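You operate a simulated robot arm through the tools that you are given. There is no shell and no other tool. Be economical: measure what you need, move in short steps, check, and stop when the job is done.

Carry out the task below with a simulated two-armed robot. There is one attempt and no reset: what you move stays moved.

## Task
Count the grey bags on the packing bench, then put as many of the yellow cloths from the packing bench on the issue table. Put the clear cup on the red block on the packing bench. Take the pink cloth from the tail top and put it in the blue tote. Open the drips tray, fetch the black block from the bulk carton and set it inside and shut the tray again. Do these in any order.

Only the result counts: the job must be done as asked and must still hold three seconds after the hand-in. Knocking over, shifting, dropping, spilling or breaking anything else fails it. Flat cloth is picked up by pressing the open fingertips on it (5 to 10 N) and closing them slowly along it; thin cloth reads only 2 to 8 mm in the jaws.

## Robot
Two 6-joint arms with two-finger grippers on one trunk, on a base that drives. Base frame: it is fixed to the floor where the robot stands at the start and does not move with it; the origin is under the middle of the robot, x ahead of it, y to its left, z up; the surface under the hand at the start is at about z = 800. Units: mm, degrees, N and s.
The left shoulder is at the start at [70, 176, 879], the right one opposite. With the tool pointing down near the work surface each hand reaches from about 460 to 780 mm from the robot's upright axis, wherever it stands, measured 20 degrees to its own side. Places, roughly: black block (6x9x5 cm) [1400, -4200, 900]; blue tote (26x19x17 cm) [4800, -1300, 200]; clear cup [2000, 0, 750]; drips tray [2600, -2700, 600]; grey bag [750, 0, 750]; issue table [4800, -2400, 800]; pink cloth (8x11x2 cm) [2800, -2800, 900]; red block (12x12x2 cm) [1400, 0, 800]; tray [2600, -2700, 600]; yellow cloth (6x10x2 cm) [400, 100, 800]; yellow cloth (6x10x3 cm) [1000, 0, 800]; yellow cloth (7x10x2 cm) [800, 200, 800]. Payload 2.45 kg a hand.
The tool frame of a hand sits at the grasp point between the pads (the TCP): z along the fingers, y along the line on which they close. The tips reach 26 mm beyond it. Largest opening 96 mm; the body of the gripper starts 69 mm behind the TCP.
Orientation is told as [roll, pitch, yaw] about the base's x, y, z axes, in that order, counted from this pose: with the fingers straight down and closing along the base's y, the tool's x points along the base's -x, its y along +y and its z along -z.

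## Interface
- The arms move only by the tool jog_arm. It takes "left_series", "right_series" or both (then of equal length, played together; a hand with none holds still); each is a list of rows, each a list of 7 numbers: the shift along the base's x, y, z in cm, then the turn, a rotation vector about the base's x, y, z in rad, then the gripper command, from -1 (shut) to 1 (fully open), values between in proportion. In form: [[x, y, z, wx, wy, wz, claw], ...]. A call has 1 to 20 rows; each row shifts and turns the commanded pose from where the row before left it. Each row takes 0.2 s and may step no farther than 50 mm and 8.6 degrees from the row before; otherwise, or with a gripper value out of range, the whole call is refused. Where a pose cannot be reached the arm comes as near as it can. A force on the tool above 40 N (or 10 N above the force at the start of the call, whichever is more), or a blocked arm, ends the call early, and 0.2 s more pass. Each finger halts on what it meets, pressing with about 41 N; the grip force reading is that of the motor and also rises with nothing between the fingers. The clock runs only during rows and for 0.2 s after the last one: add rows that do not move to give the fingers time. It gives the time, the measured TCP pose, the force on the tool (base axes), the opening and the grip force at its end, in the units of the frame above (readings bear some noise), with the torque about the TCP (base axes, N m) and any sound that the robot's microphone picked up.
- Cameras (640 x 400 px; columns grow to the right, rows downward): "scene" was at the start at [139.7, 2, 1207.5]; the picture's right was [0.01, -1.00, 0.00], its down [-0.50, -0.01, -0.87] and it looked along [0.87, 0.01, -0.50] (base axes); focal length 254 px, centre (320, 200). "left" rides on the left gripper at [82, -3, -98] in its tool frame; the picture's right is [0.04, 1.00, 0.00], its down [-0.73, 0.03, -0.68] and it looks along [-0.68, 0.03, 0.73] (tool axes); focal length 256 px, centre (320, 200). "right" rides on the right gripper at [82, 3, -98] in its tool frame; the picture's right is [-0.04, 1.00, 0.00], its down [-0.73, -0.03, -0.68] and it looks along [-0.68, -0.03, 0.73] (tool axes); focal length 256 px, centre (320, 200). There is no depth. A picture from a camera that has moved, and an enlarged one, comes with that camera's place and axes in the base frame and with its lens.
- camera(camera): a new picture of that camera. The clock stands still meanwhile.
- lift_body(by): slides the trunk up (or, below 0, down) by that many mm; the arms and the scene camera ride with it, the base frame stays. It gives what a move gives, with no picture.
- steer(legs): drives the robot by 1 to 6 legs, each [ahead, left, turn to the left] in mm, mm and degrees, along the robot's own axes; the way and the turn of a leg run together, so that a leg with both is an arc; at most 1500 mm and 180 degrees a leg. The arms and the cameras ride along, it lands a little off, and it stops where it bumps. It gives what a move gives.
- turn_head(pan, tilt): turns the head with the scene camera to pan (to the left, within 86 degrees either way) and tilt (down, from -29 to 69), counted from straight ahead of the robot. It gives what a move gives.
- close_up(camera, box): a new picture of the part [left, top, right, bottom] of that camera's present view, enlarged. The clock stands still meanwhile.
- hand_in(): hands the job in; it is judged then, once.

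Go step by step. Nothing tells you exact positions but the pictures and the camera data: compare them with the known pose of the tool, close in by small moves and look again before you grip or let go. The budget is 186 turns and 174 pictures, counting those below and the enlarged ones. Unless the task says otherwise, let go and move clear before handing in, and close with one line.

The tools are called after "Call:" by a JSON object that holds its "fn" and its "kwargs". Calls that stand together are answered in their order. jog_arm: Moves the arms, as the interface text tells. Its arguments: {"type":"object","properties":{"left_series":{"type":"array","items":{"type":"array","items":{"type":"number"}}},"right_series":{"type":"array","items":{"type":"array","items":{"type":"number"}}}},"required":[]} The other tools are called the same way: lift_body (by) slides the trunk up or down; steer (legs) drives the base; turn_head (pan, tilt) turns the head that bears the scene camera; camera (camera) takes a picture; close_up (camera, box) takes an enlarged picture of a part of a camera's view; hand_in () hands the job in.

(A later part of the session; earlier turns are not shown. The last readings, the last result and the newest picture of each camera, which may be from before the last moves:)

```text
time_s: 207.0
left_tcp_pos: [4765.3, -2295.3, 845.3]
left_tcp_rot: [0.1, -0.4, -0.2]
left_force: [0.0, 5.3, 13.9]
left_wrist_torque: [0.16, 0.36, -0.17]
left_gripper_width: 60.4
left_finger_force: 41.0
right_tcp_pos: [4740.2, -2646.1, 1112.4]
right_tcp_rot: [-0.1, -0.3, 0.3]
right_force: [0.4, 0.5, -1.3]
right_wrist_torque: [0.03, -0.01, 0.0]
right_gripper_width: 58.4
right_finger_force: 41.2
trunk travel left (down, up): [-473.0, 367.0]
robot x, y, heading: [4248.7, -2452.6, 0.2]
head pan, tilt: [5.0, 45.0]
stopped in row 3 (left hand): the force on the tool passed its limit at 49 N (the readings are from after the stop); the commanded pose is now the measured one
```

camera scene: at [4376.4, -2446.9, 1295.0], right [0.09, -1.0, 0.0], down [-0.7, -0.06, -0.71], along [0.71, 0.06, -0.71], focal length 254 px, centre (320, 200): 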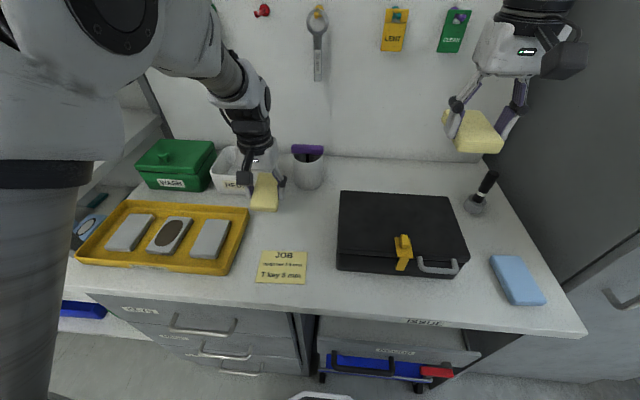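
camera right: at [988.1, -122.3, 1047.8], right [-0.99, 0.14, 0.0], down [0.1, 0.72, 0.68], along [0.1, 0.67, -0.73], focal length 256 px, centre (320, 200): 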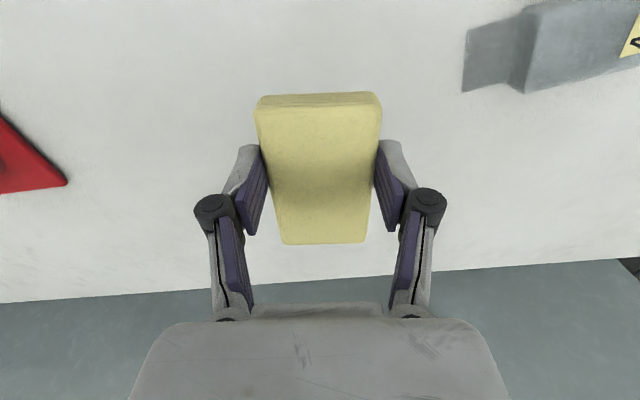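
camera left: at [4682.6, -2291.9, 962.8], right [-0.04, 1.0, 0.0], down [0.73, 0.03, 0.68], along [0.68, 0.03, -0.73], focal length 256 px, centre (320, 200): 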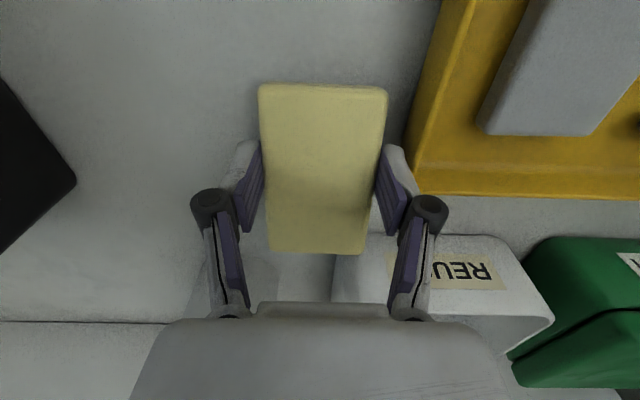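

Contact with the table at TCP 845, so the table is at about 813. Opening just enough to release.

Call:
{"fn": "jog_arm", "kwargs": {"left_series": [[0, 0, 0.1, 0, 0, 0, 0.3], [0, 0, 0, 0, 0, 0, 0.4], [0, 0, 0, 0, 0, 0, 0.5], [0, 0, 0.5, 0, 0, 0, 0.5], [0, 0, 2, 0, 0, 0, 0.5], [0, 0, 3, 0, 0, 0, 0.5], [-1, 0, 4, 0, 0, 0, 0.5], [-1, 0, 4, 0, 0, 0, 0.5], [-1, 0, 4, 0, 0, 0, 0.5], [-1, 0, 4, 0, 0, 0, 0.5], [-1, 0, 4, 0, 0, 0, 0.5], [0, 0, 4, 0, 0, 0, 0.5], [0, 0, 0, 0, 0, 0, 0.5]]}}

Call:
{"fn": "camera", "kwargs": {"camera": "scene"}}

```text
time_s: 209.8
left_tcp_pos: [4727.9, -2298.4, 1141.0]
left_tcp_rot: [0.0, -0.2, -0.1]
left_force: [-0.2, 0.2, 0.1]
left_wrist_torque: [-0.02, -0.01, 0.01]
left_gripper_width: 72.2
left_finger_force: 0.0
left hand out of reach, approached as far as the arm can: row 11, 12
right_tcp_pos: [4740.9, -2645.4, 1110.9]
right_tcp_rot: [-0.1, -0.2, 0.2]
right_force: [0.5, -0.1, -0.1]
right_wrist_torque: [0.02, 0.0, -0.02]
right_gripper_width: 58.6
right_finger_force: 41.1
trunk travel left (down, up): [-473.0, 367.0]
robot x, y, heading: [4244.3, -2452.6, 0.1]
head pan, tilt: [5.0, 45.0]
```

```text
87 pictures are left
camera scene: at [4378.5, -2445.8, 1294.5], right [0.09, -1.0, 0.0], down [-0.7, -0.06, -0.71], along [0.7, 0.06, -0.71], focal length 254 px, centre (320, 200)
```

scene: 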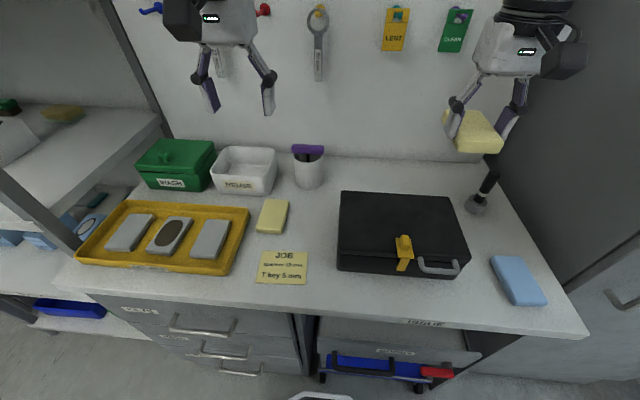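

First cloth lies flat on the issue table. Now sidestep left 250 mm to bring the right hand over the second spot.

Call:
{"fn": "steer", "kwargs": {"legs": [[0, 248, 0]]}}

Call:
{"fn": "jog_arm", "kwargs": {"right_series": [[1.2, 0, -4, 0, 0, 0, -1], [1.2, 0, -4, 0, 0, 0, -1], [0, 0, -4, 0, 0, 0, -1], [0, 0, -3, 0, 0, 0, -1], [0, 0, 0, 0, 0, 0, -1]]}}

Call:
{"fn": "camera", "kwargs": {"camera": "right"}}

Call:
{"fn": "camera", "kwargs": {"camera": "scene"}}

```text
time_s: 211.6
left_tcp_pos: [4725.8, -2048.3, 1139.1]
left_tcp_rot: [0.1, -0.3, 0.2]
left_force: [-0.1, -0.7, 0.7]
left_wrist_torque: [-0.05, -0.01, -0.03]
left_gripper_width: 72.2
left_finger_force: 0.1
right_tcp_pos: [4739.7, -2394.9, 1112.1]
right_tcp_rot: [-0.1, -0.2, 0.6]
right_force: [0.4, 0.4, 0.0]
right_wrist_torque: [-0.02, 0.01, 0.02]
right_gripper_width: 58.8
right_finger_force: 41.2
trunk travel left (down, up): [-473.0, 367.0]
robot x, y, heading: [4246.5, -2206.8, 0.4]
head pan, tilt: [5.0, 45.0]
```

```text
time_s: 212.8
left_tcp_pos: [4725.2, -2049.0, 1139.4]
left_tcp_rot: [0.0, -0.2, 0.2]
left_force: [-0.6, 0.3, -0.4]
left_wrist_torque: [-0.01, -0.04, 0.01]
left_gripper_width: 72.0
left_finger_force: 0.1
right_tcp_pos: [4762.7, -2396.2, 961.6]
right_tcp_rot: [0.0, -0.3, 0.5]
right_force: [0.8, 0.6, -0.4]
right_wrist_torque: [0.01, -0.02, 0.01]
right_gripper_width: 58.3
right_finger_force: 41.2
trunk travel left (down, up): [-473.0, 367.0]
robot x, y, heading: [4247.7, -2204.6, 0.4]
head pan, tilt: [5.0, 45.0]
```

```text
86 pictures are left
camera right: at [4680.2, -2392.5, 1058.2], right [0.03, 1.0, 0.0], down [0.73, -0.02, 0.68], along [0.68, -0.02, -0.73], focal length 256 px, centre (320, 200)
```

right: 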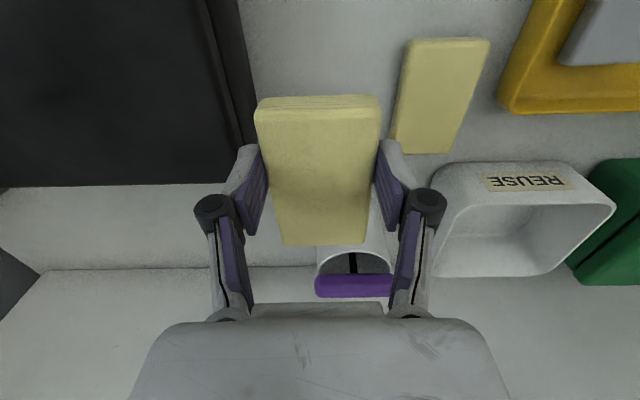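

```text
85 pictures are left
camera scene: at [4376.3, -2196.9, 1294.6], right [0.1, -1.0, 0.0], down [-0.7, -0.07, -0.71], along [0.7, 0.07, -0.71], focal length 254 px, centre (320, 200)
```

scene: 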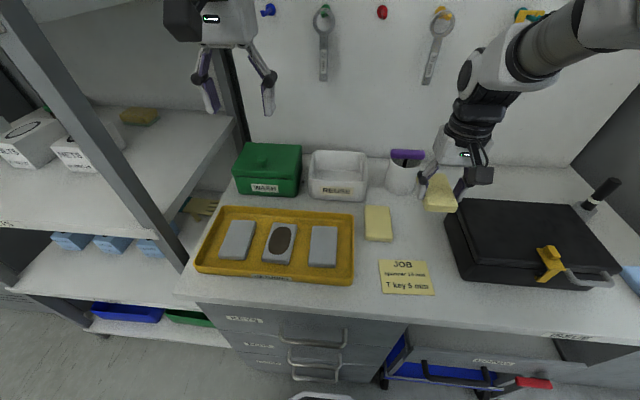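

Space on both sides is adequate. Lower the right cloth.

Call:
{"fn": "jog_arm", "kwargs": {"right_series": [[0, 0.2, -3, 0, 0, 0, -1], [0, 0, -3, 0, 0, 0, -1], [0, 0, -3, 0, 0, 0, -1], [0, 0, -1.5, 0, 0, 0, -1], [0, 0, -0.3, 0, 0, 0, -1], [0, 0, -0.3, 0, 0, 0, -1], [0, 0, 0, 0, 0, 0, -1]]}}

Call:
{"fn": "camera", "kwargs": {"camera": "right"}}

```text
time_s: 214.4
left_tcp_pos: [4725.0, -2048.3, 1139.1]
left_tcp_rot: [0.0, -0.3, 0.2]
left_force: [-0.6, 0.1, 0.3]
left_wrist_torque: [0.0, 0.01, -0.02]
left_gripper_width: 71.9
left_finger_force: 0.0
right_tcp_pos: [4765.1, -2394.5, 852.8]
right_tcp_rot: [-0.2, -0.4, 0.5]
right_force: [2.2, -0.6, 12.1]
right_wrist_torque: [0.06, -0.13, -0.01]
right_gripper_width: 58.6
right_finger_force: 40.8
trunk travel left (down, up): [-473.0, 367.0]
robot x, y, heading: [4247.1, -2206.2, 0.5]
head pan, tilt: [5.0, 45.0]
```

```text
84 pictures are left
camera right: at [4682.1, -2390.7, 949.5], right [0.03, 1.0, 0.0], down [0.73, -0.02, 0.68], along [0.68, -0.02, -0.73], focal length 256 px, centre (320, 200)
```

right: 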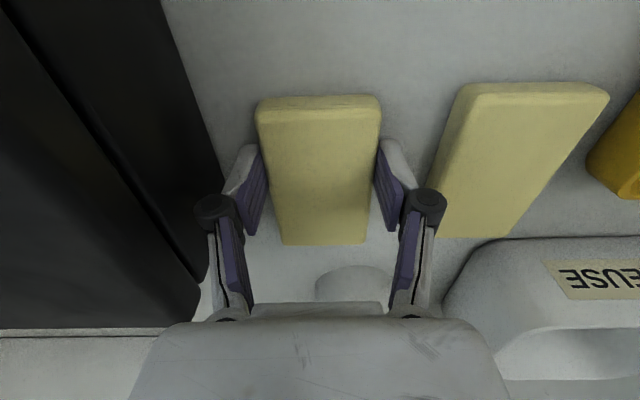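

Resting flat on the table. Release with small opening and rise.

Call:
{"fn": "jog_arm", "kwargs": {"right_series": [[0, 0, 0.1, 0, 0, 0, 0.25], [0, 0, 0, 0, 0, 0, 0.35], [0, 0, 0, 0, 0, 0, 0.4], [0, 0, 1, 0, 0, 0, 0.4], [0, 0, 2, 0, 0, 0, 0.4], [0, 0, 3, 0, 0, 0, 0.4], [-1, 0, 4, 0, 0, 0, 0.4], [-1, 0, 4, 0, 0, 0, 0.4], [-1, 0, 4, 0, 0, 0, 0.4], [-1, 0, 4, 0, 0, 0, 0.4], [0, 0, 3, 0, 0, 0, 0.4], [0, 0, 0, 0, 0, 0, 1]], "left_series": [[0, 0, 0, 0, 0, 0, 1], [0, 0, 0, 0, 0, 0, 1], [0, 0, 0, 0, 0, 0, 1], [0, 0, 0, 0, 0, 0, 1], [0, 0, 0, 0, 0, 0, 1], [0, 0, 0, 0, 0, 0, 1], [0, 0, 0, 0, 0, 0, 1], [0, 0, 0, 0, 0, 0, 1], [0, 0, 0, 0, 0, 0, 1], [0, 0, 0, 0, 0, 0, 1], [0, 0, 0, 0, 0, 0, 1], [0, 0, 0, 0, 0, 0, 1]]}}

Call:
{"fn": "camera", "kwargs": {"camera": "scene"}}

```text
time_s: 217.0
left_tcp_pos: [4726.0, -2048.2, 1137.6]
left_tcp_rot: [0.0, -0.2, 0.2]
left_force: [1.1, 0.3, 0.2]
left_wrist_torque: [0.0, -0.02, -0.02]
left_gripper_width: 95.9
left_finger_force: 0.0
right_tcp_pos: [4726.8, -2393.2, 1100.2]
right_tcp_rot: [-0.1, -0.2, 0.5]
right_force: [-0.8, 0.9, 0.2]
right_wrist_torque: [0.02, -0.02, 0.0]
right_gripper_width: 95.9
right_finger_force: 0.1
trunk travel left (down, up): [-473.0, 367.0]
robot x, y, heading: [4244.7, -2207.6, 0.5]
head pan, tilt: [5.0, 45.0]
```

```text
83 pictures are left
camera scene: at [4376.7, -2197.0, 1294.6], right [0.1, -1.0, 0.0], down [-0.7, -0.07, -0.71], along [0.7, 0.07, -0.71], focal length 254 px, centre (320, 200)
```

scene: 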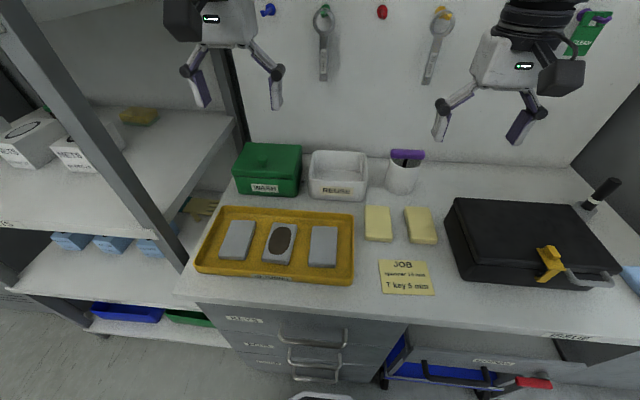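

Both yellow cloths are on the issue table. Now back off and turn to face the tail of the machine line to find the pink cloth and drips tray.

Call:
{"fn": "steer", "kwargs": {"legs": [[-600, 0, 0], [0, 500, 0], [0, 0, -150]]}}

Call:
{"fn": "turn_head", "kwargs": {"pan": 0, "tilt": 25}}

Call:
{"fn": "camera", "kwargs": {"camera": "scene"}}

```text
time_s: 229.2
left_tcp_pos: [3296.7, -2082.5, 1139.5]
left_tcp_rot: [0.0, -0.2, -151.7]
left_force: [0.2, -0.6, -0.4]
left_wrist_torque: [-0.03, 0.0, 0.01]
left_gripper_width: 95.8
left_finger_force: 0.0
right_tcp_pos: [3132.9, -1778.8, 1101.9]
right_tcp_rot: [-0.1, -0.1, -151.4]
right_force: [0.3, -0.4, -0.1]
right_wrist_torque: [0.0, -0.01, -0.03]
right_gripper_width: 96.0
right_finger_force: 0.0
trunk travel left (down, up): [-473.0, 367.0]
robot x, y, heading: [3646.0, -1718.1, -151.4]
head pan, tilt: [5.0, 45.0]
```

```text
time_s: 230.0
left_tcp_pos: [3296.4, -2081.6, 1137.9]
left_tcp_rot: [0.0, -0.2, -151.7]
left_force: [-0.6, -0.3, -0.1]
left_wrist_torque: [-0.02, -0.04, -0.02]
left_gripper_width: 96.1
left_finger_force: 0.1
right_tcp_pos: [3131.6, -1779.0, 1101.0]
right_tcp_rot: [-0.1, -0.1, -151.4]
right_force: [-0.5, 0.2, 0.5]
right_wrist_torque: [0.0, 0.01, 0.01]
right_gripper_width: 96.0
right_finger_force: 0.0
trunk travel left (down, up): [-473.0, 367.0]
robot x, y, heading: [3644.2, -1717.9, -151.2]
head pan, tilt: [0.0, 25.0]
```

```text
82 pictures are left
camera scene: at [3517.9, -1784.7, 1325.1], right [-0.48, 0.88, 0.0], down [0.37, 0.2, -0.91], along [-0.8, -0.43, -0.42], focal length 254 px, centre (320, 200)
```

scene: 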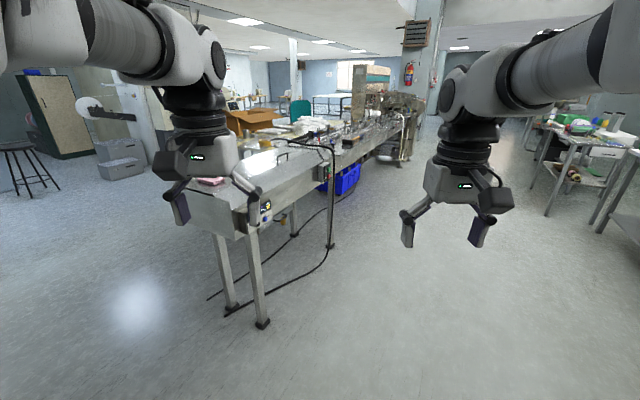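

Call:
{"fn": "steer", "kwargs": {"legs": [[0, 450, 0], [0, 0, -20]]}}

Call:
{"fn": "turn_head", "kwargs": {"pan": 10, "tilt": 28}}

Call:
{"fn": "camera", "kwargs": {"camera": "scene"}}

```text
time_s: 233.8
left_tcp_pos: [3401.7, -2327.1, 1140.0]
left_tcp_rot: [0.0, -0.3, -172.3]
left_force: [-1.1, -0.6, -1.0]
left_wrist_torque: [0.01, -0.01, 0.02]
left_gripper_width: 95.9
left_finger_force: 0.1
right_tcp_pos: [3355.1, -1987.0, 1100.9]
right_tcp_rot: [-0.1, -0.2, -172.0]
right_force: [-0.1, 0.3, -0.6]
right_wrist_torque: [-0.02, 0.0, 0.01]
right_gripper_width: 95.9
right_finger_force: 0.2
trunk travel left (down, up): [-473.0, 367.0]
robot x, y, heading: [3858.2, -2109.6, -172.0]
head pan, tilt: [0.0, 25.0]
```

```text
time_s: 234.5
left_tcp_pos: [3401.1, -2329.1, 1139.5]
left_tcp_rot: [0.0, -0.2, -172.4]
left_force: [0.7, -0.3, 0.1]
left_wrist_torque: [-0.05, 0.02, -0.02]
left_gripper_width: 96.0
left_finger_force: 0.0
right_tcp_pos: [3355.3, -1987.1, 1100.4]
right_tcp_rot: [-0.1, -0.1, -172.1]
right_force: [0.5, -0.5, 0.0]
right_wrist_torque: [-0.01, 0.02, 0.02]
right_gripper_width: 95.7
right_finger_force: 0.1
trunk travel left (down, up): [-473.0, 367.0]
robot x, y, heading: [3854.3, -2109.6, -172.0]
head pan, tilt: [10.0, 28.0]
```

```text
81 pictures are left
camera scene: at [3717.8, -2144.5, 1320.4], right [-0.31, 0.95, 0.0], down [0.45, 0.14, -0.88], along [-0.84, -0.27, -0.47], focal length 254 px, centre (320, 200)
```

scene: 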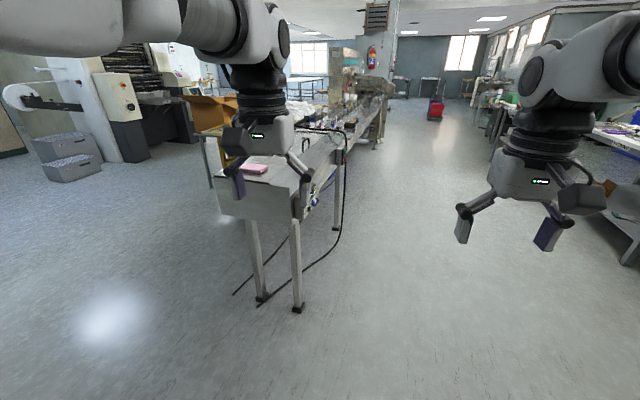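

The pink cloth is on the tail's end. I'll move to face the tail end squarely and look for the drips tray.

Call:
{"fn": "steer", "kwargs": {"legs": [[0, 0, -8], [0, 560, 0], [400, 0, 0]]}}

Call:
{"fn": "turn_head", "kwargs": {"pan": 0, "tilt": 40}}

Call:
{"fn": "camera", "kwargs": {"camera": "scene"}}

```text
time_s: 240.4
left_tcp_pos: [2969.1, -2826.2, 1139.7]
left_tcp_rot: [0.0, -0.2, 179.5]
left_force: [0.1, 1.2, 0.6]
left_wrist_torque: [-0.01, 0.02, -0.06]
left_gripper_width: 95.7
left_finger_force: 0.0
right_tcp_pos: [2972.9, -2481.8, 1101.4]
right_tcp_rot: [-0.1, -0.1, 179.8]
right_force: [-1.1, 0.4, -0.1]
right_wrist_torque: [-0.03, -0.01, -0.03]
right_gripper_width: 96.3
right_finger_force: 0.1
trunk travel left (down, up): [-473.0, 367.0]
robot x, y, heading: [3449.7, -2671.5, 180.0]
head pan, tilt: [10.0, 28.0]
```

```text
time_s: 241.2
left_tcp_pos: [2969.5, -2825.0, 1138.9]
left_tcp_rot: [0.1, -0.2, 179.5]
left_force: [-0.3, 0.3, 0.0]
left_wrist_torque: [0.01, 0.04, 0.01]
left_gripper_width: 96.2
left_finger_force: 0.0
right_tcp_pos: [2972.8, -2481.2, 1101.4]
right_tcp_rot: [0.0, -0.2, 179.8]
right_force: [-0.3, 0.6, -0.7]
right_wrist_torque: [0.0, 0.01, -0.02]
right_gripper_width: 96.1
right_finger_force: 0.2
trunk travel left (down, up): [-473.0, 367.0]
robot x, y, heading: [3448.7, -2675.5, 179.6]
head pan, tilt: [0.0, 40.0]
```

```text
80 pictures are left
camera scene: at [3314.0, -2673.0, 1301.9], right [0.0, 1.0, 0.0], down [0.64, 0.0, -0.77], along [-0.77, 0.0, -0.64], focal length 254 px, centre (320, 200)
```

scene: 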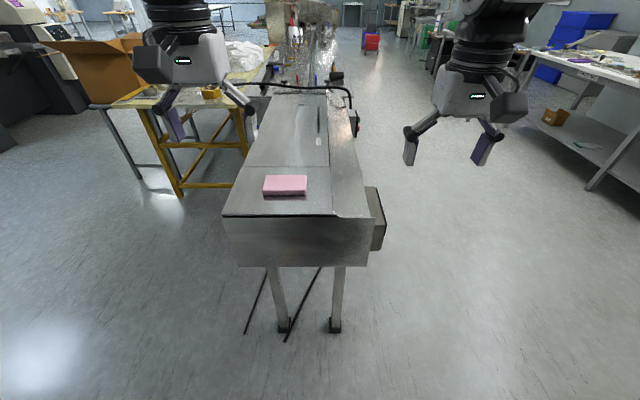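

Pink cloth at about (2788,-2763) on a top near z = 900, longer along y. The drips tray must open on a side; I'll go to the aisle side and look.

Call:
{"fn": "steer", "kwargs": {"legs": [[0, -800, 0], [750, 0, 0], [0, 0, 90]]}}

Call:
{"fn": "turn_head", "kwargs": {"pan": 0, "tilt": 40}}

Call:
{"fn": "camera", "kwargs": {"camera": "scene"}}

```text
time_s: 253.0
left_tcp_pos: [2881.9, -2341.3, 1139.0]
left_tcp_rot: [0.0, -0.3, -89.0]
left_force: [0.5, 0.0, -0.4]
left_wrist_torque: [-0.02, 0.0, -0.03]
left_gripper_width: 96.0
left_finger_force: 0.1
right_tcp_pos: [2537.9, -2348.0, 1100.5]
right_tcp_rot: [-0.1, -0.1, -88.6]
right_force: [-0.5, -0.8, -0.1]
right_wrist_torque: [-0.02, 0.01, 0.03]
right_gripper_width: 96.0
right_finger_force: 0.1
trunk travel left (down, up): [-473.0, 367.0]
robot x, y, heading: [2718.8, -1865.5, -89.0]
head pan, tilt: [0.0, 40.0]
```

```text
time_s: 253.6
left_tcp_pos: [2880.1, -2341.9, 1139.2]
left_tcp_rot: [0.0, -0.2, -89.0]
left_force: [-0.5, 1.0, 0.0]
left_wrist_torque: [-0.03, -0.01, -0.02]
left_gripper_width: 95.8
left_finger_force: 0.1
right_tcp_pos: [2536.6, -2347.6, 1101.6]
right_tcp_rot: [-0.1, -0.3, -88.6]
right_force: [-0.1, -0.4, 0.4]
right_wrist_torque: [0.01, -0.01, 0.0]
right_gripper_width: 96.0
right_finger_force: 0.1
trunk travel left (down, up): [-473.0, 367.0]
robot x, y, heading: [2713.8, -1867.6, -88.6]
head pan, tilt: [0.0, 40.0]
```

```text
79 pictures are left
camera scene: at [2718.4, -1999.9, 1301.8], right [-1.0, -0.02, 0.0], down [-0.01, 0.64, -0.77], along [0.02, -0.77, -0.64], focal length 254 px, centre (320, 200)
```

scene: 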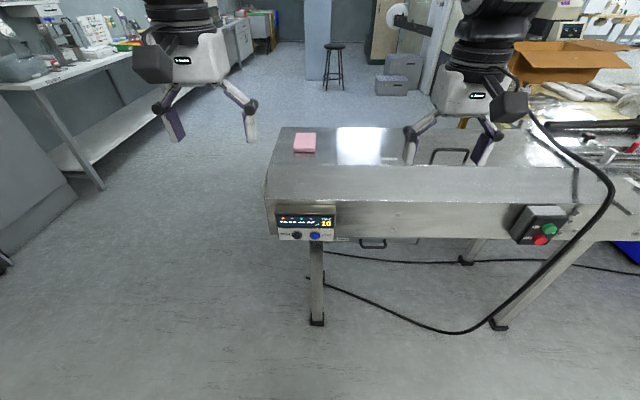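

I see a handle under the near edge at about pixel (375,243): likely the drips tray. Zooming in.

Call:
{"fn": "close_up", "kwargs": {"camera": "scene", "box": [260, 120, 500, 270]}}

Call:
{"fn": "lift_body", "kwargs": {"by": -300}}

Call:
{"fn": "turn_head", "kwargs": {"pan": 0, "tilt": 25}}

Call:
{"fn": "camera", "kwargs": {"camera": "scene"}}

```text
2.67 times, centred on (380, 195) of scene
camera zoom: at [2718.4, -1999.9, 1301.8], right [-1.0, -0.02, 0.0], down [-0.01, 0.64, -0.77], along [0.02, -0.77, -0.64], focal length 678 px, centre (160, 213)
```

zoom: 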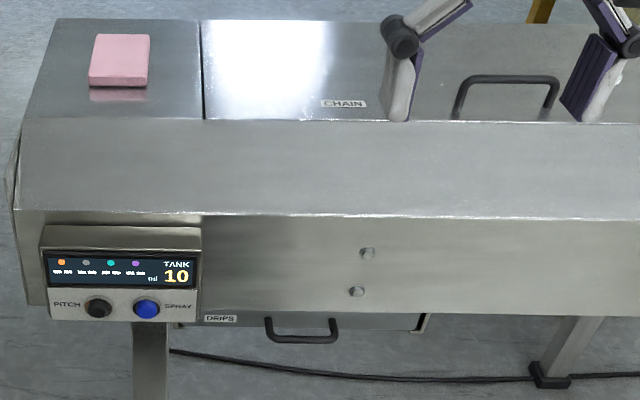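

```text
time_s: 256.6
left_tcp_pos: [2880.9, -2341.9, 838.8]
left_tcp_rot: [0.0, -0.3, -89.0]
left_force: [-0.7, 0.3, -1.1]
left_wrist_torque: [0.0, -0.03, -0.03]
left_gripper_width: 96.1
left_finger_force: 0.0
right_tcp_pos: [2536.3, -2347.7, 801.2]
right_tcp_rot: [-0.1, -0.2, -88.8]
right_force: [-0.1, -0.1, 1.0]
right_wrist_torque: [0.0, -0.02, 0.03]
right_gripper_width: 96.2
right_finger_force: 0.0
trunk travel left (down, up): [-173.0, 667.0]
robot x, y, heading: [2712.1, -1863.3, -88.9]
head pan, tilt: [0.0, 40.0]
```

```text
time_s: 257.4
left_tcp_pos: [2880.3, -2341.0, 838.1]
left_tcp_rot: [0.0, -0.2, -88.9]
left_force: [0.0, -0.5, -0.5]
left_wrist_torque: [0.0, 0.0, -0.02]
left_gripper_width: 96.1
left_finger_force: 0.1
right_tcp_pos: [2536.8, -2348.3, 801.6]
right_tcp_rot: [0.0, -0.2, -88.7]
right_force: [-0.4, 0.8, 0.3]
right_wrist_torque: [0.03, -0.03, 0.01]
right_gripper_width: 96.1
right_finger_force: 0.1
trunk travel left (down, up): [-173.0, 667.0]
robot x, y, heading: [2717.7, -1867.9, -88.7]
head pan, tilt: [0.0, 25.0]
```

```text
77 pictures are left
camera scene: at [2718.5, -2006.9, 1025.1], right [-1.0, -0.02, 0.0], down [-0.01, 0.42, -0.91], along [0.02, -0.91, -0.42], focal length 254 px, centre (320, 200)
```

scene: 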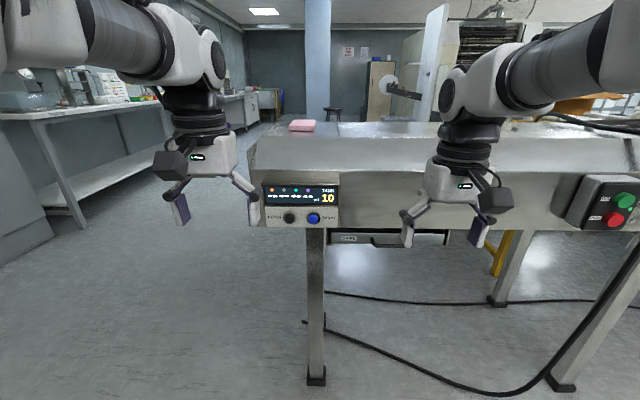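

The "DRIPS" tray front is below the apron with a U-handle near (2565,-2530,655). I'll pick up the pink cloth first with the left hand: raise the trunk and drive up.

Call:
{"fn": "lift_body", "kwargs": {"by": 300}}

Call:
{"fn": "steer", "kwargs": {"legs": [[0, -85, -1.2], [400, 0, 0]]}}

Call:
{"fn": "camera", "kwargs": {"camera": "left"}}

Call:
{"fn": "turn_head", "kwargs": {"pan": 10, "tilt": 50}}

Call:
{"fn": "camera", "kwargs": {"camera": "scene"}}

```text
time_s: 260.4
left_tcp_pos: [2881.4, -2342.2, 1138.6]
left_tcp_rot: [0.0, -0.2, -89.0]
left_force: [0.2, -0.1, -0.7]
left_wrist_torque: [0.0, -0.01, 0.02]
left_gripper_width: 95.8
left_finger_force: 0.1
right_tcp_pos: [2537.2, -2347.8, 1101.4]
right_tcp_rot: [-0.1, -0.2, -88.7]
right_force: [-1.0, 0.0, -0.9]
right_wrist_torque: [-0.01, 0.0, 0.0]
right_gripper_width: 96.1
right_finger_force: 0.0
trunk travel left (down, up): [-473.0, 367.0]
robot x, y, heading: [2716.5, -1864.0, -88.5]
head pan, tilt: [0.0, 25.0]
```

```text
time_s: 263.5
left_tcp_pos: [2792.0, -2750.5, 1139.8]
left_tcp_rot: [0.0, -0.2, -89.8]
left_force: [-0.3, -0.2, 0.3]
left_wrist_torque: [0.02, -0.01, 0.0]
left_gripper_width: 96.1
left_finger_force: 0.1
right_tcp_pos: [2447.7, -2751.2, 1101.2]
right_tcp_rot: [-0.1, -0.1, -89.5]
right_force: [-0.3, -0.9, -0.9]
right_wrist_torque: [-0.01, -0.01, 0.0]
right_gripper_width: 96.1
right_finger_force: 0.1
trunk travel left (down, up): [-473.0, 367.0]
robot x, y, heading: [2634.5, -2270.1, -89.4]
head pan, tilt: [0.0, 25.0]
```

```text
76 pictures are left
camera left: at [2788.4, -2667.7, 1237.4], right [1.0, 0.04, 0.0], down [0.03, -0.73, 0.68], along [0.03, -0.68, -0.73], focal length 256 px, centre (320, 200)
```

left: 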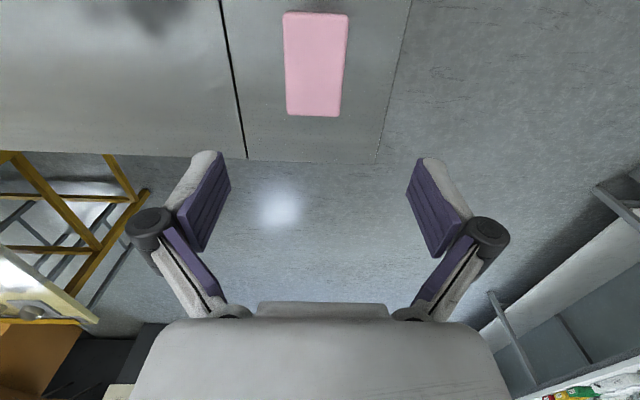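

```text
time_s: 264.4
left_tcp_pos: [2792.5, -2748.9, 1139.2]
left_tcp_rot: [0.0, -0.2, -89.7]
left_force: [0.1, 0.3, -0.3]
left_wrist_torque: [0.03, 0.0, 0.01]
left_gripper_width: 95.9
left_finger_force: 0.0
right_tcp_pos: [2448.5, -2749.8, 1101.1]
right_tcp_rot: [-0.2, -0.3, -89.5]
right_force: [0.4, 0.4, -0.3]
right_wrist_torque: [0.0, -0.03, 0.03]
right_gripper_width: 96.1
right_finger_force: 0.0
trunk travel left (down, up): [-473.0, 367.0]
robot x, y, heading: [2634.7, -2268.6, -89.6]
head pan, tilt: [10.0, 50.0]
```

```text
75 pictures are left
camera scene: at [2647.9, -2395.3, 1287.7], right [-0.98, -0.18, 0.0], down [-0.14, 0.75, -0.64], along [0.12, -0.63, -0.77], focal length 254 px, centre (320, 200)
```

scene: 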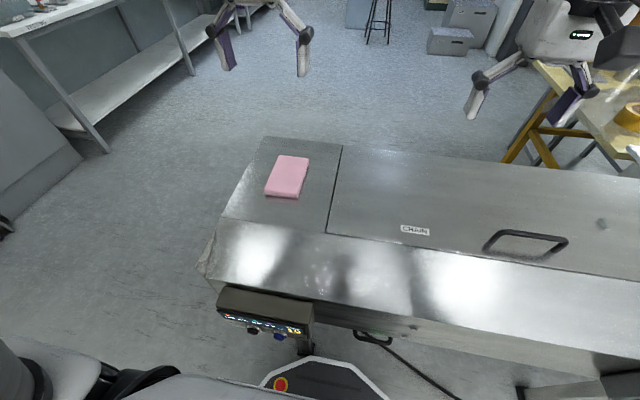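

Pink cloth centre at (2787,-2756), top ~907, aligned with the jaws. Lowering the left hand to just above it.

Call:
{"fn": "jog_arm", "kwargs": {"left_series": [[-0.5, -0.6, -4, 0, 0, 0, 1], [0, 0, -4, 0, 0, 0, 1], [0, 0, -4, 0, 0, 0, 1], [0, 0, -4, 0, 0, 0, 1], [0, 0, -2, 0, 0, 0, 1], [0, 0, 0, 0, 0, 0, 1]]}}

Call:
{"fn": "camera", "kwargs": {"camera": "left"}}

```text
time_s: 265.8
left_tcp_pos: [2787.0, -2753.5, 958.6]
left_tcp_rot: [-0.2, -0.3, -89.8]
left_force: [1.0, -0.7, -0.4]
left_wrist_torque: [-0.01, -0.02, 0.0]
left_gripper_width: 95.8
left_finger_force: 0.0
right_tcp_pos: [2447.4, -2749.5, 1100.5]
right_tcp_rot: [0.0, -0.1, -89.4]
right_force: [-0.3, -0.6, 0.1]
right_wrist_torque: [0.04, -0.02, 0.03]
right_gripper_width: 95.9
right_finger_force: 0.0
trunk travel left (down, up): [-473.0, 367.0]
robot x, y, heading: [2635.4, -2268.5, -89.2]
head pan, tilt: [10.0, 50.0]
```

```text
74 pictures are left
camera left: at [2782.7, -2672.8, 1056.8], right [1.0, 0.04, 0.0], down [0.03, -0.73, 0.68], along [0.03, -0.68, -0.73], focal length 256 px, centre (320, 200)
```

left: 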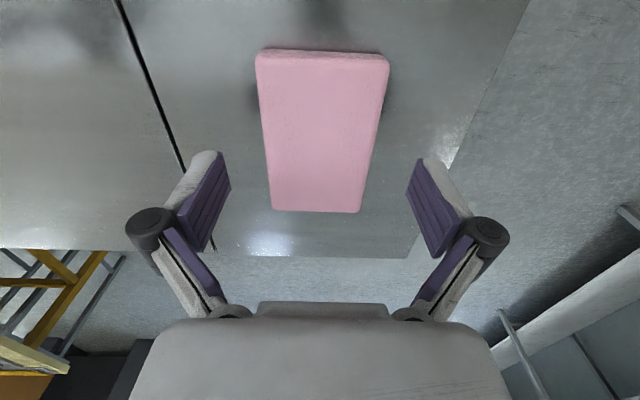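

Centred. Lower so the tips are just above the metal and close.

Call:
{"fn": "jog_arm", "kwargs": {"left_series": [[0, 0.2, -1.5, 0, 0, 0, 1], [0, 0, -1.2, 0, 0, 0, 1], [0, 0, -0.5, 0, 0, 0, 1], [0, 0, -0.3, 0, 0, 0, 1], [0, 0, 0, 0, 0, 0, 1]]}}

Call:
{"fn": "camera", "kwargs": {"camera": "left"}}

```text
time_s: 267.0
left_tcp_pos: [2787.8, -2753.2, 923.5]
left_tcp_rot: [0.0, -0.2, -89.8]
left_force: [-1.2, -0.4, -0.1]
left_wrist_torque: [-0.02, 0.01, 0.02]
left_gripper_width: 95.9
left_finger_force: 0.0
right_tcp_pos: [2448.7, -2750.3, 1100.5]
right_tcp_rot: [0.0, -0.2, -89.5]
right_force: [-0.2, -0.6, 0.1]
right_wrist_torque: [0.03, 0.02, 0.02]
right_gripper_width: 95.9
right_finger_force: 0.1
trunk travel left (down, up): [-473.0, 367.0]
robot x, y, heading: [2636.3, -2272.6, -89.4]
head pan, tilt: [10.0, 50.0]
```

```text
73 pictures are left
camera left: at [2783.7, -2671.3, 1022.1], right [1.0, 0.04, 0.0], down [0.03, -0.73, 0.68], along [0.03, -0.68, -0.73], focal length 256 px, centre (320, 200)
```

left: 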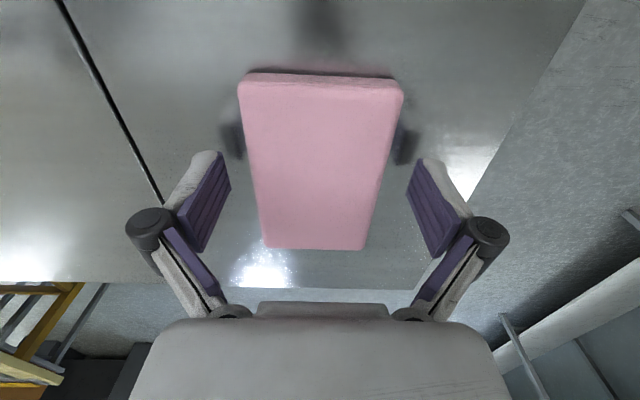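

Call:
{"fn": "jog_arm", "kwargs": {"left_series": [[0, 0, -0.3, 0, 0, 0, 1], [0, 0, -0.3, 0, 0, 0, 1], [0, 0, 0, 0, 0, 0, 0.8], [0, 0, 0, 0, 0, 0, 0.6], [0, 0, 0, 0, 0, 0, 0.4], [0, 0, 0, 0, 0, 0, 0], [0, 0, 0, 0, 0, 0, -1], [0, 0, 0, 0, 0, 0, -1]]}}

Call:
{"fn": "camera", "kwargs": {"camera": "left"}}

```text
time_s: 268.8
left_tcp_pos: [2786.7, -2752.6, 920.3]
left_tcp_rot: [0.0, -0.5, -89.8]
left_force: [5.7, -7.3, 33.3]
left_wrist_torque: [0.21, -0.11, -0.07]
left_gripper_width: 68.7
left_finger_force: 41.1
right_tcp_pos: [2448.4, -2748.5, 1102.9]
right_tcp_rot: [-0.1, -0.3, -89.5]
right_force: [0.1, -0.3, -0.4]
right_wrist_torque: [-0.01, 0.02, 0.0]
right_gripper_width: 96.2
right_finger_force: 0.2
trunk travel left (down, up): [-473.0, 367.0]
robot x, y, heading: [2634.0, -2268.2, -89.5]
head pan, tilt: [10.0, 50.0]
```

```text
72 pictures are left
camera left: at [2783.4, -2670.1, 1018.5], right [1.0, 0.04, 0.0], down [0.03, -0.73, 0.69], along [0.03, -0.68, -0.73], focal length 256 px, centre (320, 200)
```

left: 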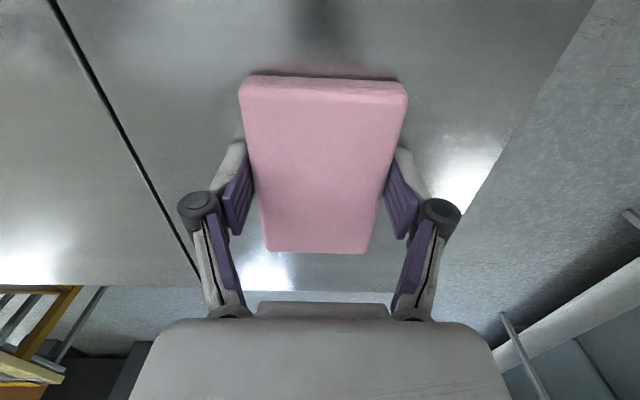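

Pink cloth gripped (69 mm). Lift it, then back off to prepare opening the tray with the right hand.

Call:
{"fn": "jog_arm", "kwargs": {"left_series": [[0, 0, 1, 0, 0, 0, -1], [0, 0, 3, 0, 0, 0, -1], [0, 0, 4, 0, 0, 0, -1], [0, 0, 4, 0, 0, 0, -1], [0, 0, 4, 0, 0, 0, -1], [0, 0, 4, 0, 0, 0, -1], [0, 0, 3, 0, 0, 0, -1], [0, 0, 0, 0, 0, 0, -1]]}}

Call:
{"fn": "steer", "kwargs": {"legs": [[-420, 0, 0], [0, -20, 0]]}}

Call:
{"fn": "lift_body", "kwargs": {"by": -290}}

Call:
{"fn": "turn_head", "kwargs": {"pan": -5, "tilt": 30}}

Call:
{"fn": "camera", "kwargs": {"camera": "scene"}}

```text
time_s: 270.6
left_tcp_pos: [2788.8, -2753.3, 1149.6]
left_tcp_rot: [0.0, -0.2, -89.7]
left_force: [-0.2, 0.7, -0.6]
left_wrist_torque: [0.0, -0.01, -0.02]
left_gripper_width: 68.5
left_finger_force: 40.8
right_tcp_pos: [2448.2, -2750.5, 1101.0]
right_tcp_rot: [-0.1, -0.2, -89.5]
right_force: [0.2, 0.2, 0.3]
right_wrist_torque: [0.03, 0.03, 0.03]
right_gripper_width: 95.9
right_finger_force: 0.0
trunk travel left (down, up): [-473.0, 367.0]
robot x, y, heading: [2632.8, -2273.4, -89.5]
head pan, tilt: [10.0, 50.0]
```

```text
time_s: 273.6
left_tcp_pos: [2766.2, -2325.3, 1148.1]
left_tcp_rot: [0.0, -0.2, -89.8]
left_force: [0.6, -0.5, -0.2]
left_wrist_torque: [0.02, 0.02, 0.01]
left_gripper_width: 68.7
left_finger_force: 41.1
right_tcp_pos: [2426.4, -2323.7, 1101.3]
right_tcp_rot: [-0.2, -0.2, -89.5]
right_force: [0.3, 0.4, -0.6]
right_wrist_torque: [0.02, 0.02, 0.05]
right_gripper_width: 95.7
right_finger_force: 0.0
trunk travel left (down, up): [-473.0, 367.0]
robot x, y, heading: [2610.2, -1843.4, -89.4]
head pan, tilt: [10.0, 50.0]
```

```text
time_s: 276.6
left_tcp_pos: [2764.7, -2325.2, 858.4]
left_tcp_rot: [0.0, -0.2, -89.9]
left_force: [0.0, -0.4, -0.5]
left_wrist_torque: [-0.01, 0.0, 0.02]
left_gripper_width: 68.3
left_finger_force: 40.8
right_tcp_pos: [2425.0, -2323.4, 811.7]
right_tcp_rot: [-0.1, -0.2, -89.5]
right_force: [0.3, 0.6, 0.1]
right_wrist_torque: [0.0, 0.01, 0.0]
right_gripper_width: 96.0
right_finger_force: 0.0
trunk travel left (down, up): [-183.0, 657.0]
robot x, y, heading: [2610.0, -1843.9, -89.7]
head pan, tilt: [10.0, 50.0]
```

```text
time_s: 277.4
left_tcp_pos: [2764.9, -2325.2, 858.5]
left_tcp_rot: [0.0, -0.2, -89.8]
left_force: [-0.3, -0.7, -0.5]
left_wrist_torque: [0.01, -0.02, -0.01]
left_gripper_width: 68.4
left_finger_force: 40.7
right_tcp_pos: [2425.0, -2322.6, 811.8]
right_tcp_rot: [0.0, -0.2, -89.5]
right_force: [0.1, 0.1, -0.5]
right_wrist_torque: [-0.01, 0.02, 0.0]
right_gripper_width: 96.0
right_finger_force: 0.0
trunk travel left (down, up): [-183.0, 657.0]
robot x, y, heading: [2610.0, -1844.7, -89.3]
head pan, tilt: [-5.0, 30.0]
```

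```text
71 pictures are left
camera scene: at [2603.6, -1982.7, 1027.1], right [-1.0, 0.08, 0.0], down [0.04, 0.5, -0.87], along [-0.07, -0.86, -0.5], focal length 254 px, centre (320, 200)
```

scene: 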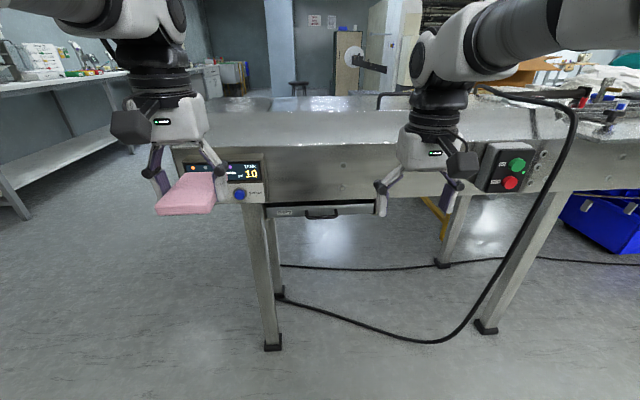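

Handle estimated at (2556,-2538,660). Shift the base 100 mm left and pitch the right hand forward while lowering it.

Call:
{"fn": "steer", "kwargs": {"legs": [[0, 100, -0.3]]}}

Call:
{"fn": "jog_arm", "kwargs": {"right_series": [[0.3, -0.9, -1.2, -0.1428, 0, 0, 1], [0.3, -0.9, -1.2, -0.1428, 0, 0, 1], [0.3, -0.9, -1.2, -0.1428, 0, 0, 1], [0.3, -0.9, -1.2, -0.1428, 0, 0, 1], [0.3, -0.9, -1.2, -0.1428, 0, 0, 1], [0.3, -0.9, -1.2, -0.1428, 0, 0, 1], [0.3, -0.9, -1.2, -0.1428, 0, 0, 1], [0.3, -0.9, -1.2, -0.1428, 0, 0, 1], [0.3, -0.9, -1.2, -0.1428, 0, 0, 1], [0.3, -0.9, -1.2, -0.1428, 0, 0, 1], [0.2, -0.9, -1.2, -0.1428, 0, 0, 1], [0, 0, 0, 0, 0, 0, 1]]}}

Call:
{"fn": "camera", "kwargs": {"camera": "right"}}

Call:
{"fn": "camera", "kwargs": {"camera": "scene"}}

```text
time_s: 278.5
left_tcp_pos: [2862.5, -2326.4, 858.0]
left_tcp_rot: [-0.2, -0.2, -90.1]
left_force: [1.2, -0.2, -0.4]
left_wrist_torque: [0.01, 0.02, -0.02]
left_gripper_width: 68.9
left_finger_force: 40.9
right_tcp_pos: [2523.0, -2321.8, 812.0]
right_tcp_rot: [-0.2, -0.2, -89.9]
right_force: [1.6, -0.1, -0.5]
right_wrist_torque: [0.02, 0.03, -0.02]
right_gripper_width: 96.1
right_finger_force: 0.1
trunk travel left (down, up): [-183.0, 657.0]
robot x, y, heading: [2708.3, -1844.2, -89.9]
head pan, tilt: [-5.0, 30.0]
```

```text
time_s: 281.1
left_tcp_pos: [2861.1, -2325.6, 858.8]
left_tcp_rot: [0.0, -0.2, -90.0]
left_force: [0.0, -0.2, -0.3]
left_wrist_torque: [0.02, 0.03, 0.01]
left_gripper_width: 68.3
left_finger_force: 40.8
right_tcp_pos: [2564.8, -2422.0, 757.0]
right_tcp_rot: [16.1, -72.4, -96.9]
right_force: [-0.2, 0.5, 0.1]
right_wrist_torque: [0.01, -0.02, 0.0]
right_gripper_width: 95.9
right_finger_force: 0.1
right hand out of reach, approached as far as the arm can: row 1, 2, 3, 4, 6, 7, 9, 10, 11
trunk travel left (down, up): [-183.0, 657.0]
robot x, y, heading: [2710.4, -1843.7, -89.6]
head pan, tilt: [-5.0, 30.0]
```

```text
70 pictures are left
camera right: at [2555.7, -2303.3, 707.2], right [0.98, 0.13, 0.12], down [-0.17, 0.42, 0.89], along [0.07, -0.9, 0.43], focal length 256 px, centre (320, 200)
```

right: 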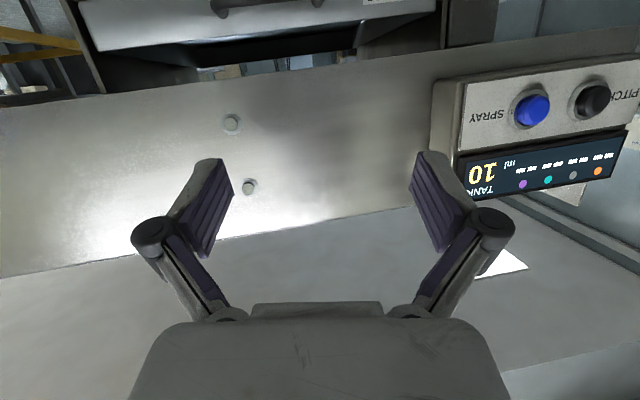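

```text
69 pictures are left
camera scene: at [2724.8, -1980.9, 1026.3], right [-0.99, -0.17, 0.0], down [-0.09, 0.5, -0.86], along [0.14, -0.85, -0.51], focal length 254 px, centre (320, 200)
```

scene: 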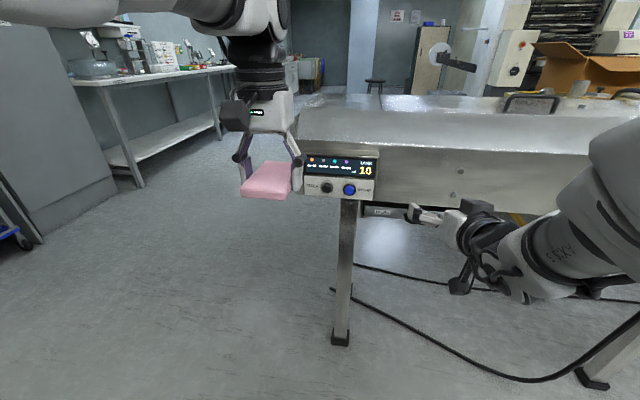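

The hand now points forward (about 18° below horizontal). Lower the trunk by 95 mm to bring it to handle height and look.

Call:
{"fn": "lift_body", "kwargs": {"by": -95}}

Call:
{"fn": "camera", "kwargs": {"camera": "right"}}

Call:
{"fn": "camera", "kwargs": {"camera": "scene"}}

```text
time_s: 282.4
left_tcp_pos: [2861.4, -2326.4, 762.7]
left_tcp_rot: [0.0, -0.1, -90.0]
left_force: [0.5, 0.8, -0.1]
left_wrist_torque: [-0.02, 0.0, -0.01]
left_gripper_width: 68.7
left_finger_force: 41.1
right_tcp_pos: [2565.5, -2420.1, 663.1]
right_tcp_rot: [15.9, -72.6, -96.9]
right_force: [-0.5, -0.5, -0.5]
right_wrist_torque: [0.01, 0.01, 0.0]
right_gripper_width: 95.8
right_finger_force: 0.1
trunk travel left (down, up): [-88.0, 752.0]
robot x, y, heading: [2710.9, -1843.2, -89.7]
head pan, tilt: [-5.0, 30.0]
```

```text
68 pictures are left
camera right: at [2555.9, -2303.3, 613.7], right [0.98, 0.13, 0.12], down [-0.17, 0.42, 0.89], along [0.07, -0.9, 0.43], focal length 256 px, centre (320, 200)
```

right: 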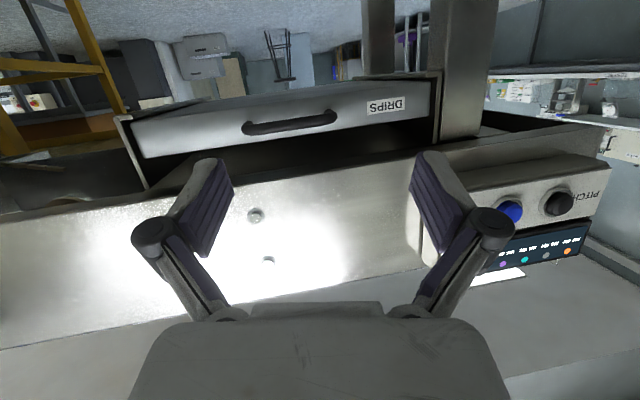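

```text
67 pictures are left
camera scene: at [2725.7, -1980.5, 931.3], right [-0.98, -0.18, 0.0], down [-0.09, 0.5, -0.86], along [0.15, -0.85, -0.51], focal length 254 px, centre (320, 200)
```

scene: 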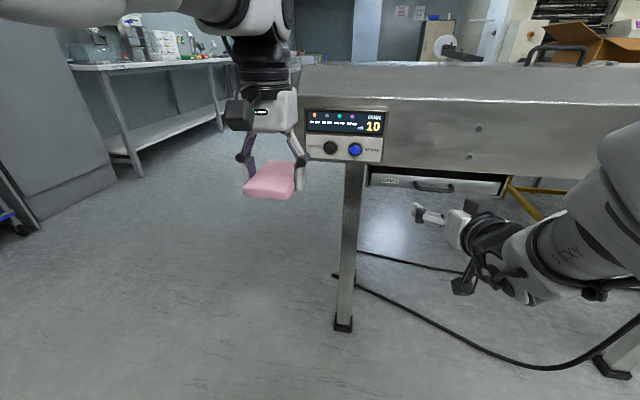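

The tray handle is about 83 mm wide at (2557,-2538,~648). I'll roll the hand 90° so the fingers close vertically on the bar.

Call:
{"fn": "jog_arm", "kwargs": {"right_series": [[0, 0.2, 0, 0.0238, -0.1347, -0.0415, 0.5], [0, 0.2, 0, 0.0238, -0.1347, -0.0415, 0.5], [0, 0.2, 0, 0.0238, -0.1347, -0.0415, 0.5], [0, 0.2, 0, 0.0238, -0.1347, -0.0415, 0.5], [0, 0, 0, 0.0238, -0.1347, -0.0415, 0.5], [0, 0, 0, 0.0238, -0.1347, -0.0415, 0.5], [0, 0, 0, 0.0238, -0.1347, -0.0415, 0.5], [0, 0, 0, 0.0238, -0.1347, -0.0415, 0.5], [0, 0, 0, 0.0238, -0.1347, -0.0415, 0.5], [0, 0, 0, 0.0238, -0.1347, -0.0415, 0.5], [0, 0, 0, 0.0238, -0.1347, -0.0415, 0.5], [0, 0, 0, 0, 0, 0, 0.5]]}}

Call:
{"fn": "camera", "kwargs": {"camera": "right"}}

Call:
{"fn": "camera", "kwargs": {"camera": "scene"}}

```text
time_s: 285.0
left_tcp_pos: [2862.2, -2326.0, 762.0]
left_tcp_rot: [0.0, -0.2, -90.1]
left_force: [0.8, 0.7, 0.1]
left_wrist_torque: [0.01, 0.0, 0.0]
left_gripper_width: 68.3
left_finger_force: 41.0
right_tcp_pos: [2564.0, -2418.8, 660.9]
right_tcp_rot: [72.3, 4.4, -171.9]
right_force: [0.4, -0.6, -1.3]
right_wrist_torque: [0.0, 0.02, -0.02]
right_gripper_width: 71.9
right_finger_force: 0.0
right hand out of reach, approached as far as the arm can: row 2, 4
trunk travel left (down, up): [-88.0, 752.0]
robot x, y, heading: [2710.0, -1838.9, -89.6]
head pan, tilt: [-5.0, 30.0]
```

```text
66 pictures are left
camera right: at [2629.3, -2314.9, 699.5], right [-0.07, -0.32, 0.95], down [-0.83, 0.54, 0.12], along [-0.55, -0.78, -0.3], focal length 256 px, centre (320, 200)
```

right: 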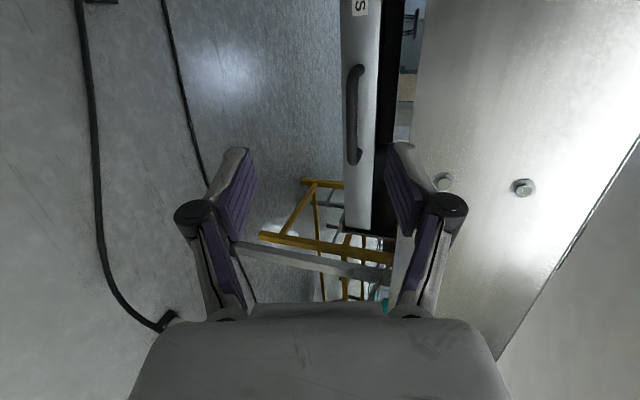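

```text
65 pictures are left
camera scene: at [2727.3, -1980.4, 931.7], right [-0.98, -0.2, 0.0], down [-0.1, 0.5, -0.86], along [0.17, -0.85, -0.51], focal length 254 px, centre (320, 200)
```

scene: 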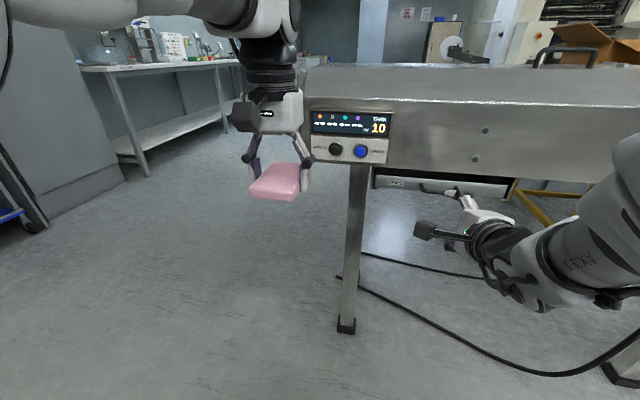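

The fingers now close vertically; bar measured at x 2518–2603, z ≈ 654. Narrow the jaws and advance part way.

Call:
{"fn": "jog_arm", "kwargs": {"right_series": [[-0.2, -2, -0.3, 0, 0, 0, 0.1], [-0.1, -2, -0.2, 0, 0, 0, -0.05], [-0.1, -2, -0.1, 0, 0, 0, -0.05], [0, -1.5, 0, 0, 0, 0, -0.05], [0, 0, 0, 0, 0, 0, -0.05]]}}

Call:
{"fn": "camera", "kwargs": {"camera": "right"}}

Call:
{"fn": "close_up", "kwargs": {"camera": "scene", "box": [370, 140, 570, 270]}}

```text
time_s: 286.2
left_tcp_pos: [2861.3, -2326.0, 763.6]
left_tcp_rot: [0.0, -0.2, -90.1]
left_force: [0.1, -0.4, -0.4]
left_wrist_torque: [-0.01, -0.02, 0.01]
left_gripper_width: 68.5
left_finger_force: 41.2
right_tcp_pos: [2567.8, -2487.9, 671.7]
right_tcp_rot: [72.2, 2.1, -170.9]
right_force: [-0.1, 0.4, 0.1]
right_wrist_torque: [0.0, 0.0, 0.0]
right_gripper_width: 45.5
right_finger_force: 0.0
right hand out of reach, approached as far as the arm can: row 2, 3, 4
trunk travel left (down, up): [-88.0, 752.0]
robot x, y, heading: [2711.1, -1840.6, -89.8]
head pan, tilt: [-5.0, 30.0]
```

```text
64 pictures are left
camera right: at [2633.0, -2382.2, 707.7], right [-0.03, -0.31, 0.95], down [-0.83, 0.53, 0.15], along [-0.55, -0.79, -0.27], focal length 256 px, centre (320, 200)
```

right: 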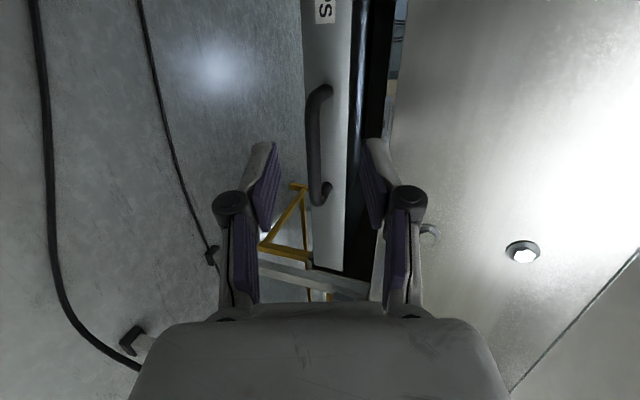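

```text
3.08 times, centred on (470, 205) of scene
camera zoom: at [2702.1, -1982.1, 932.2], right [-1.0, 0.08, 0.0], down [0.04, 0.5, -0.87], along [-0.07, -0.86, -0.5], focal length 782 px, centre (-142, 185)
```

zoom: 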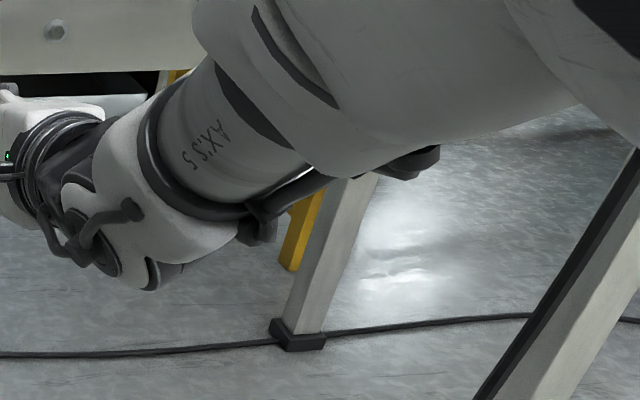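

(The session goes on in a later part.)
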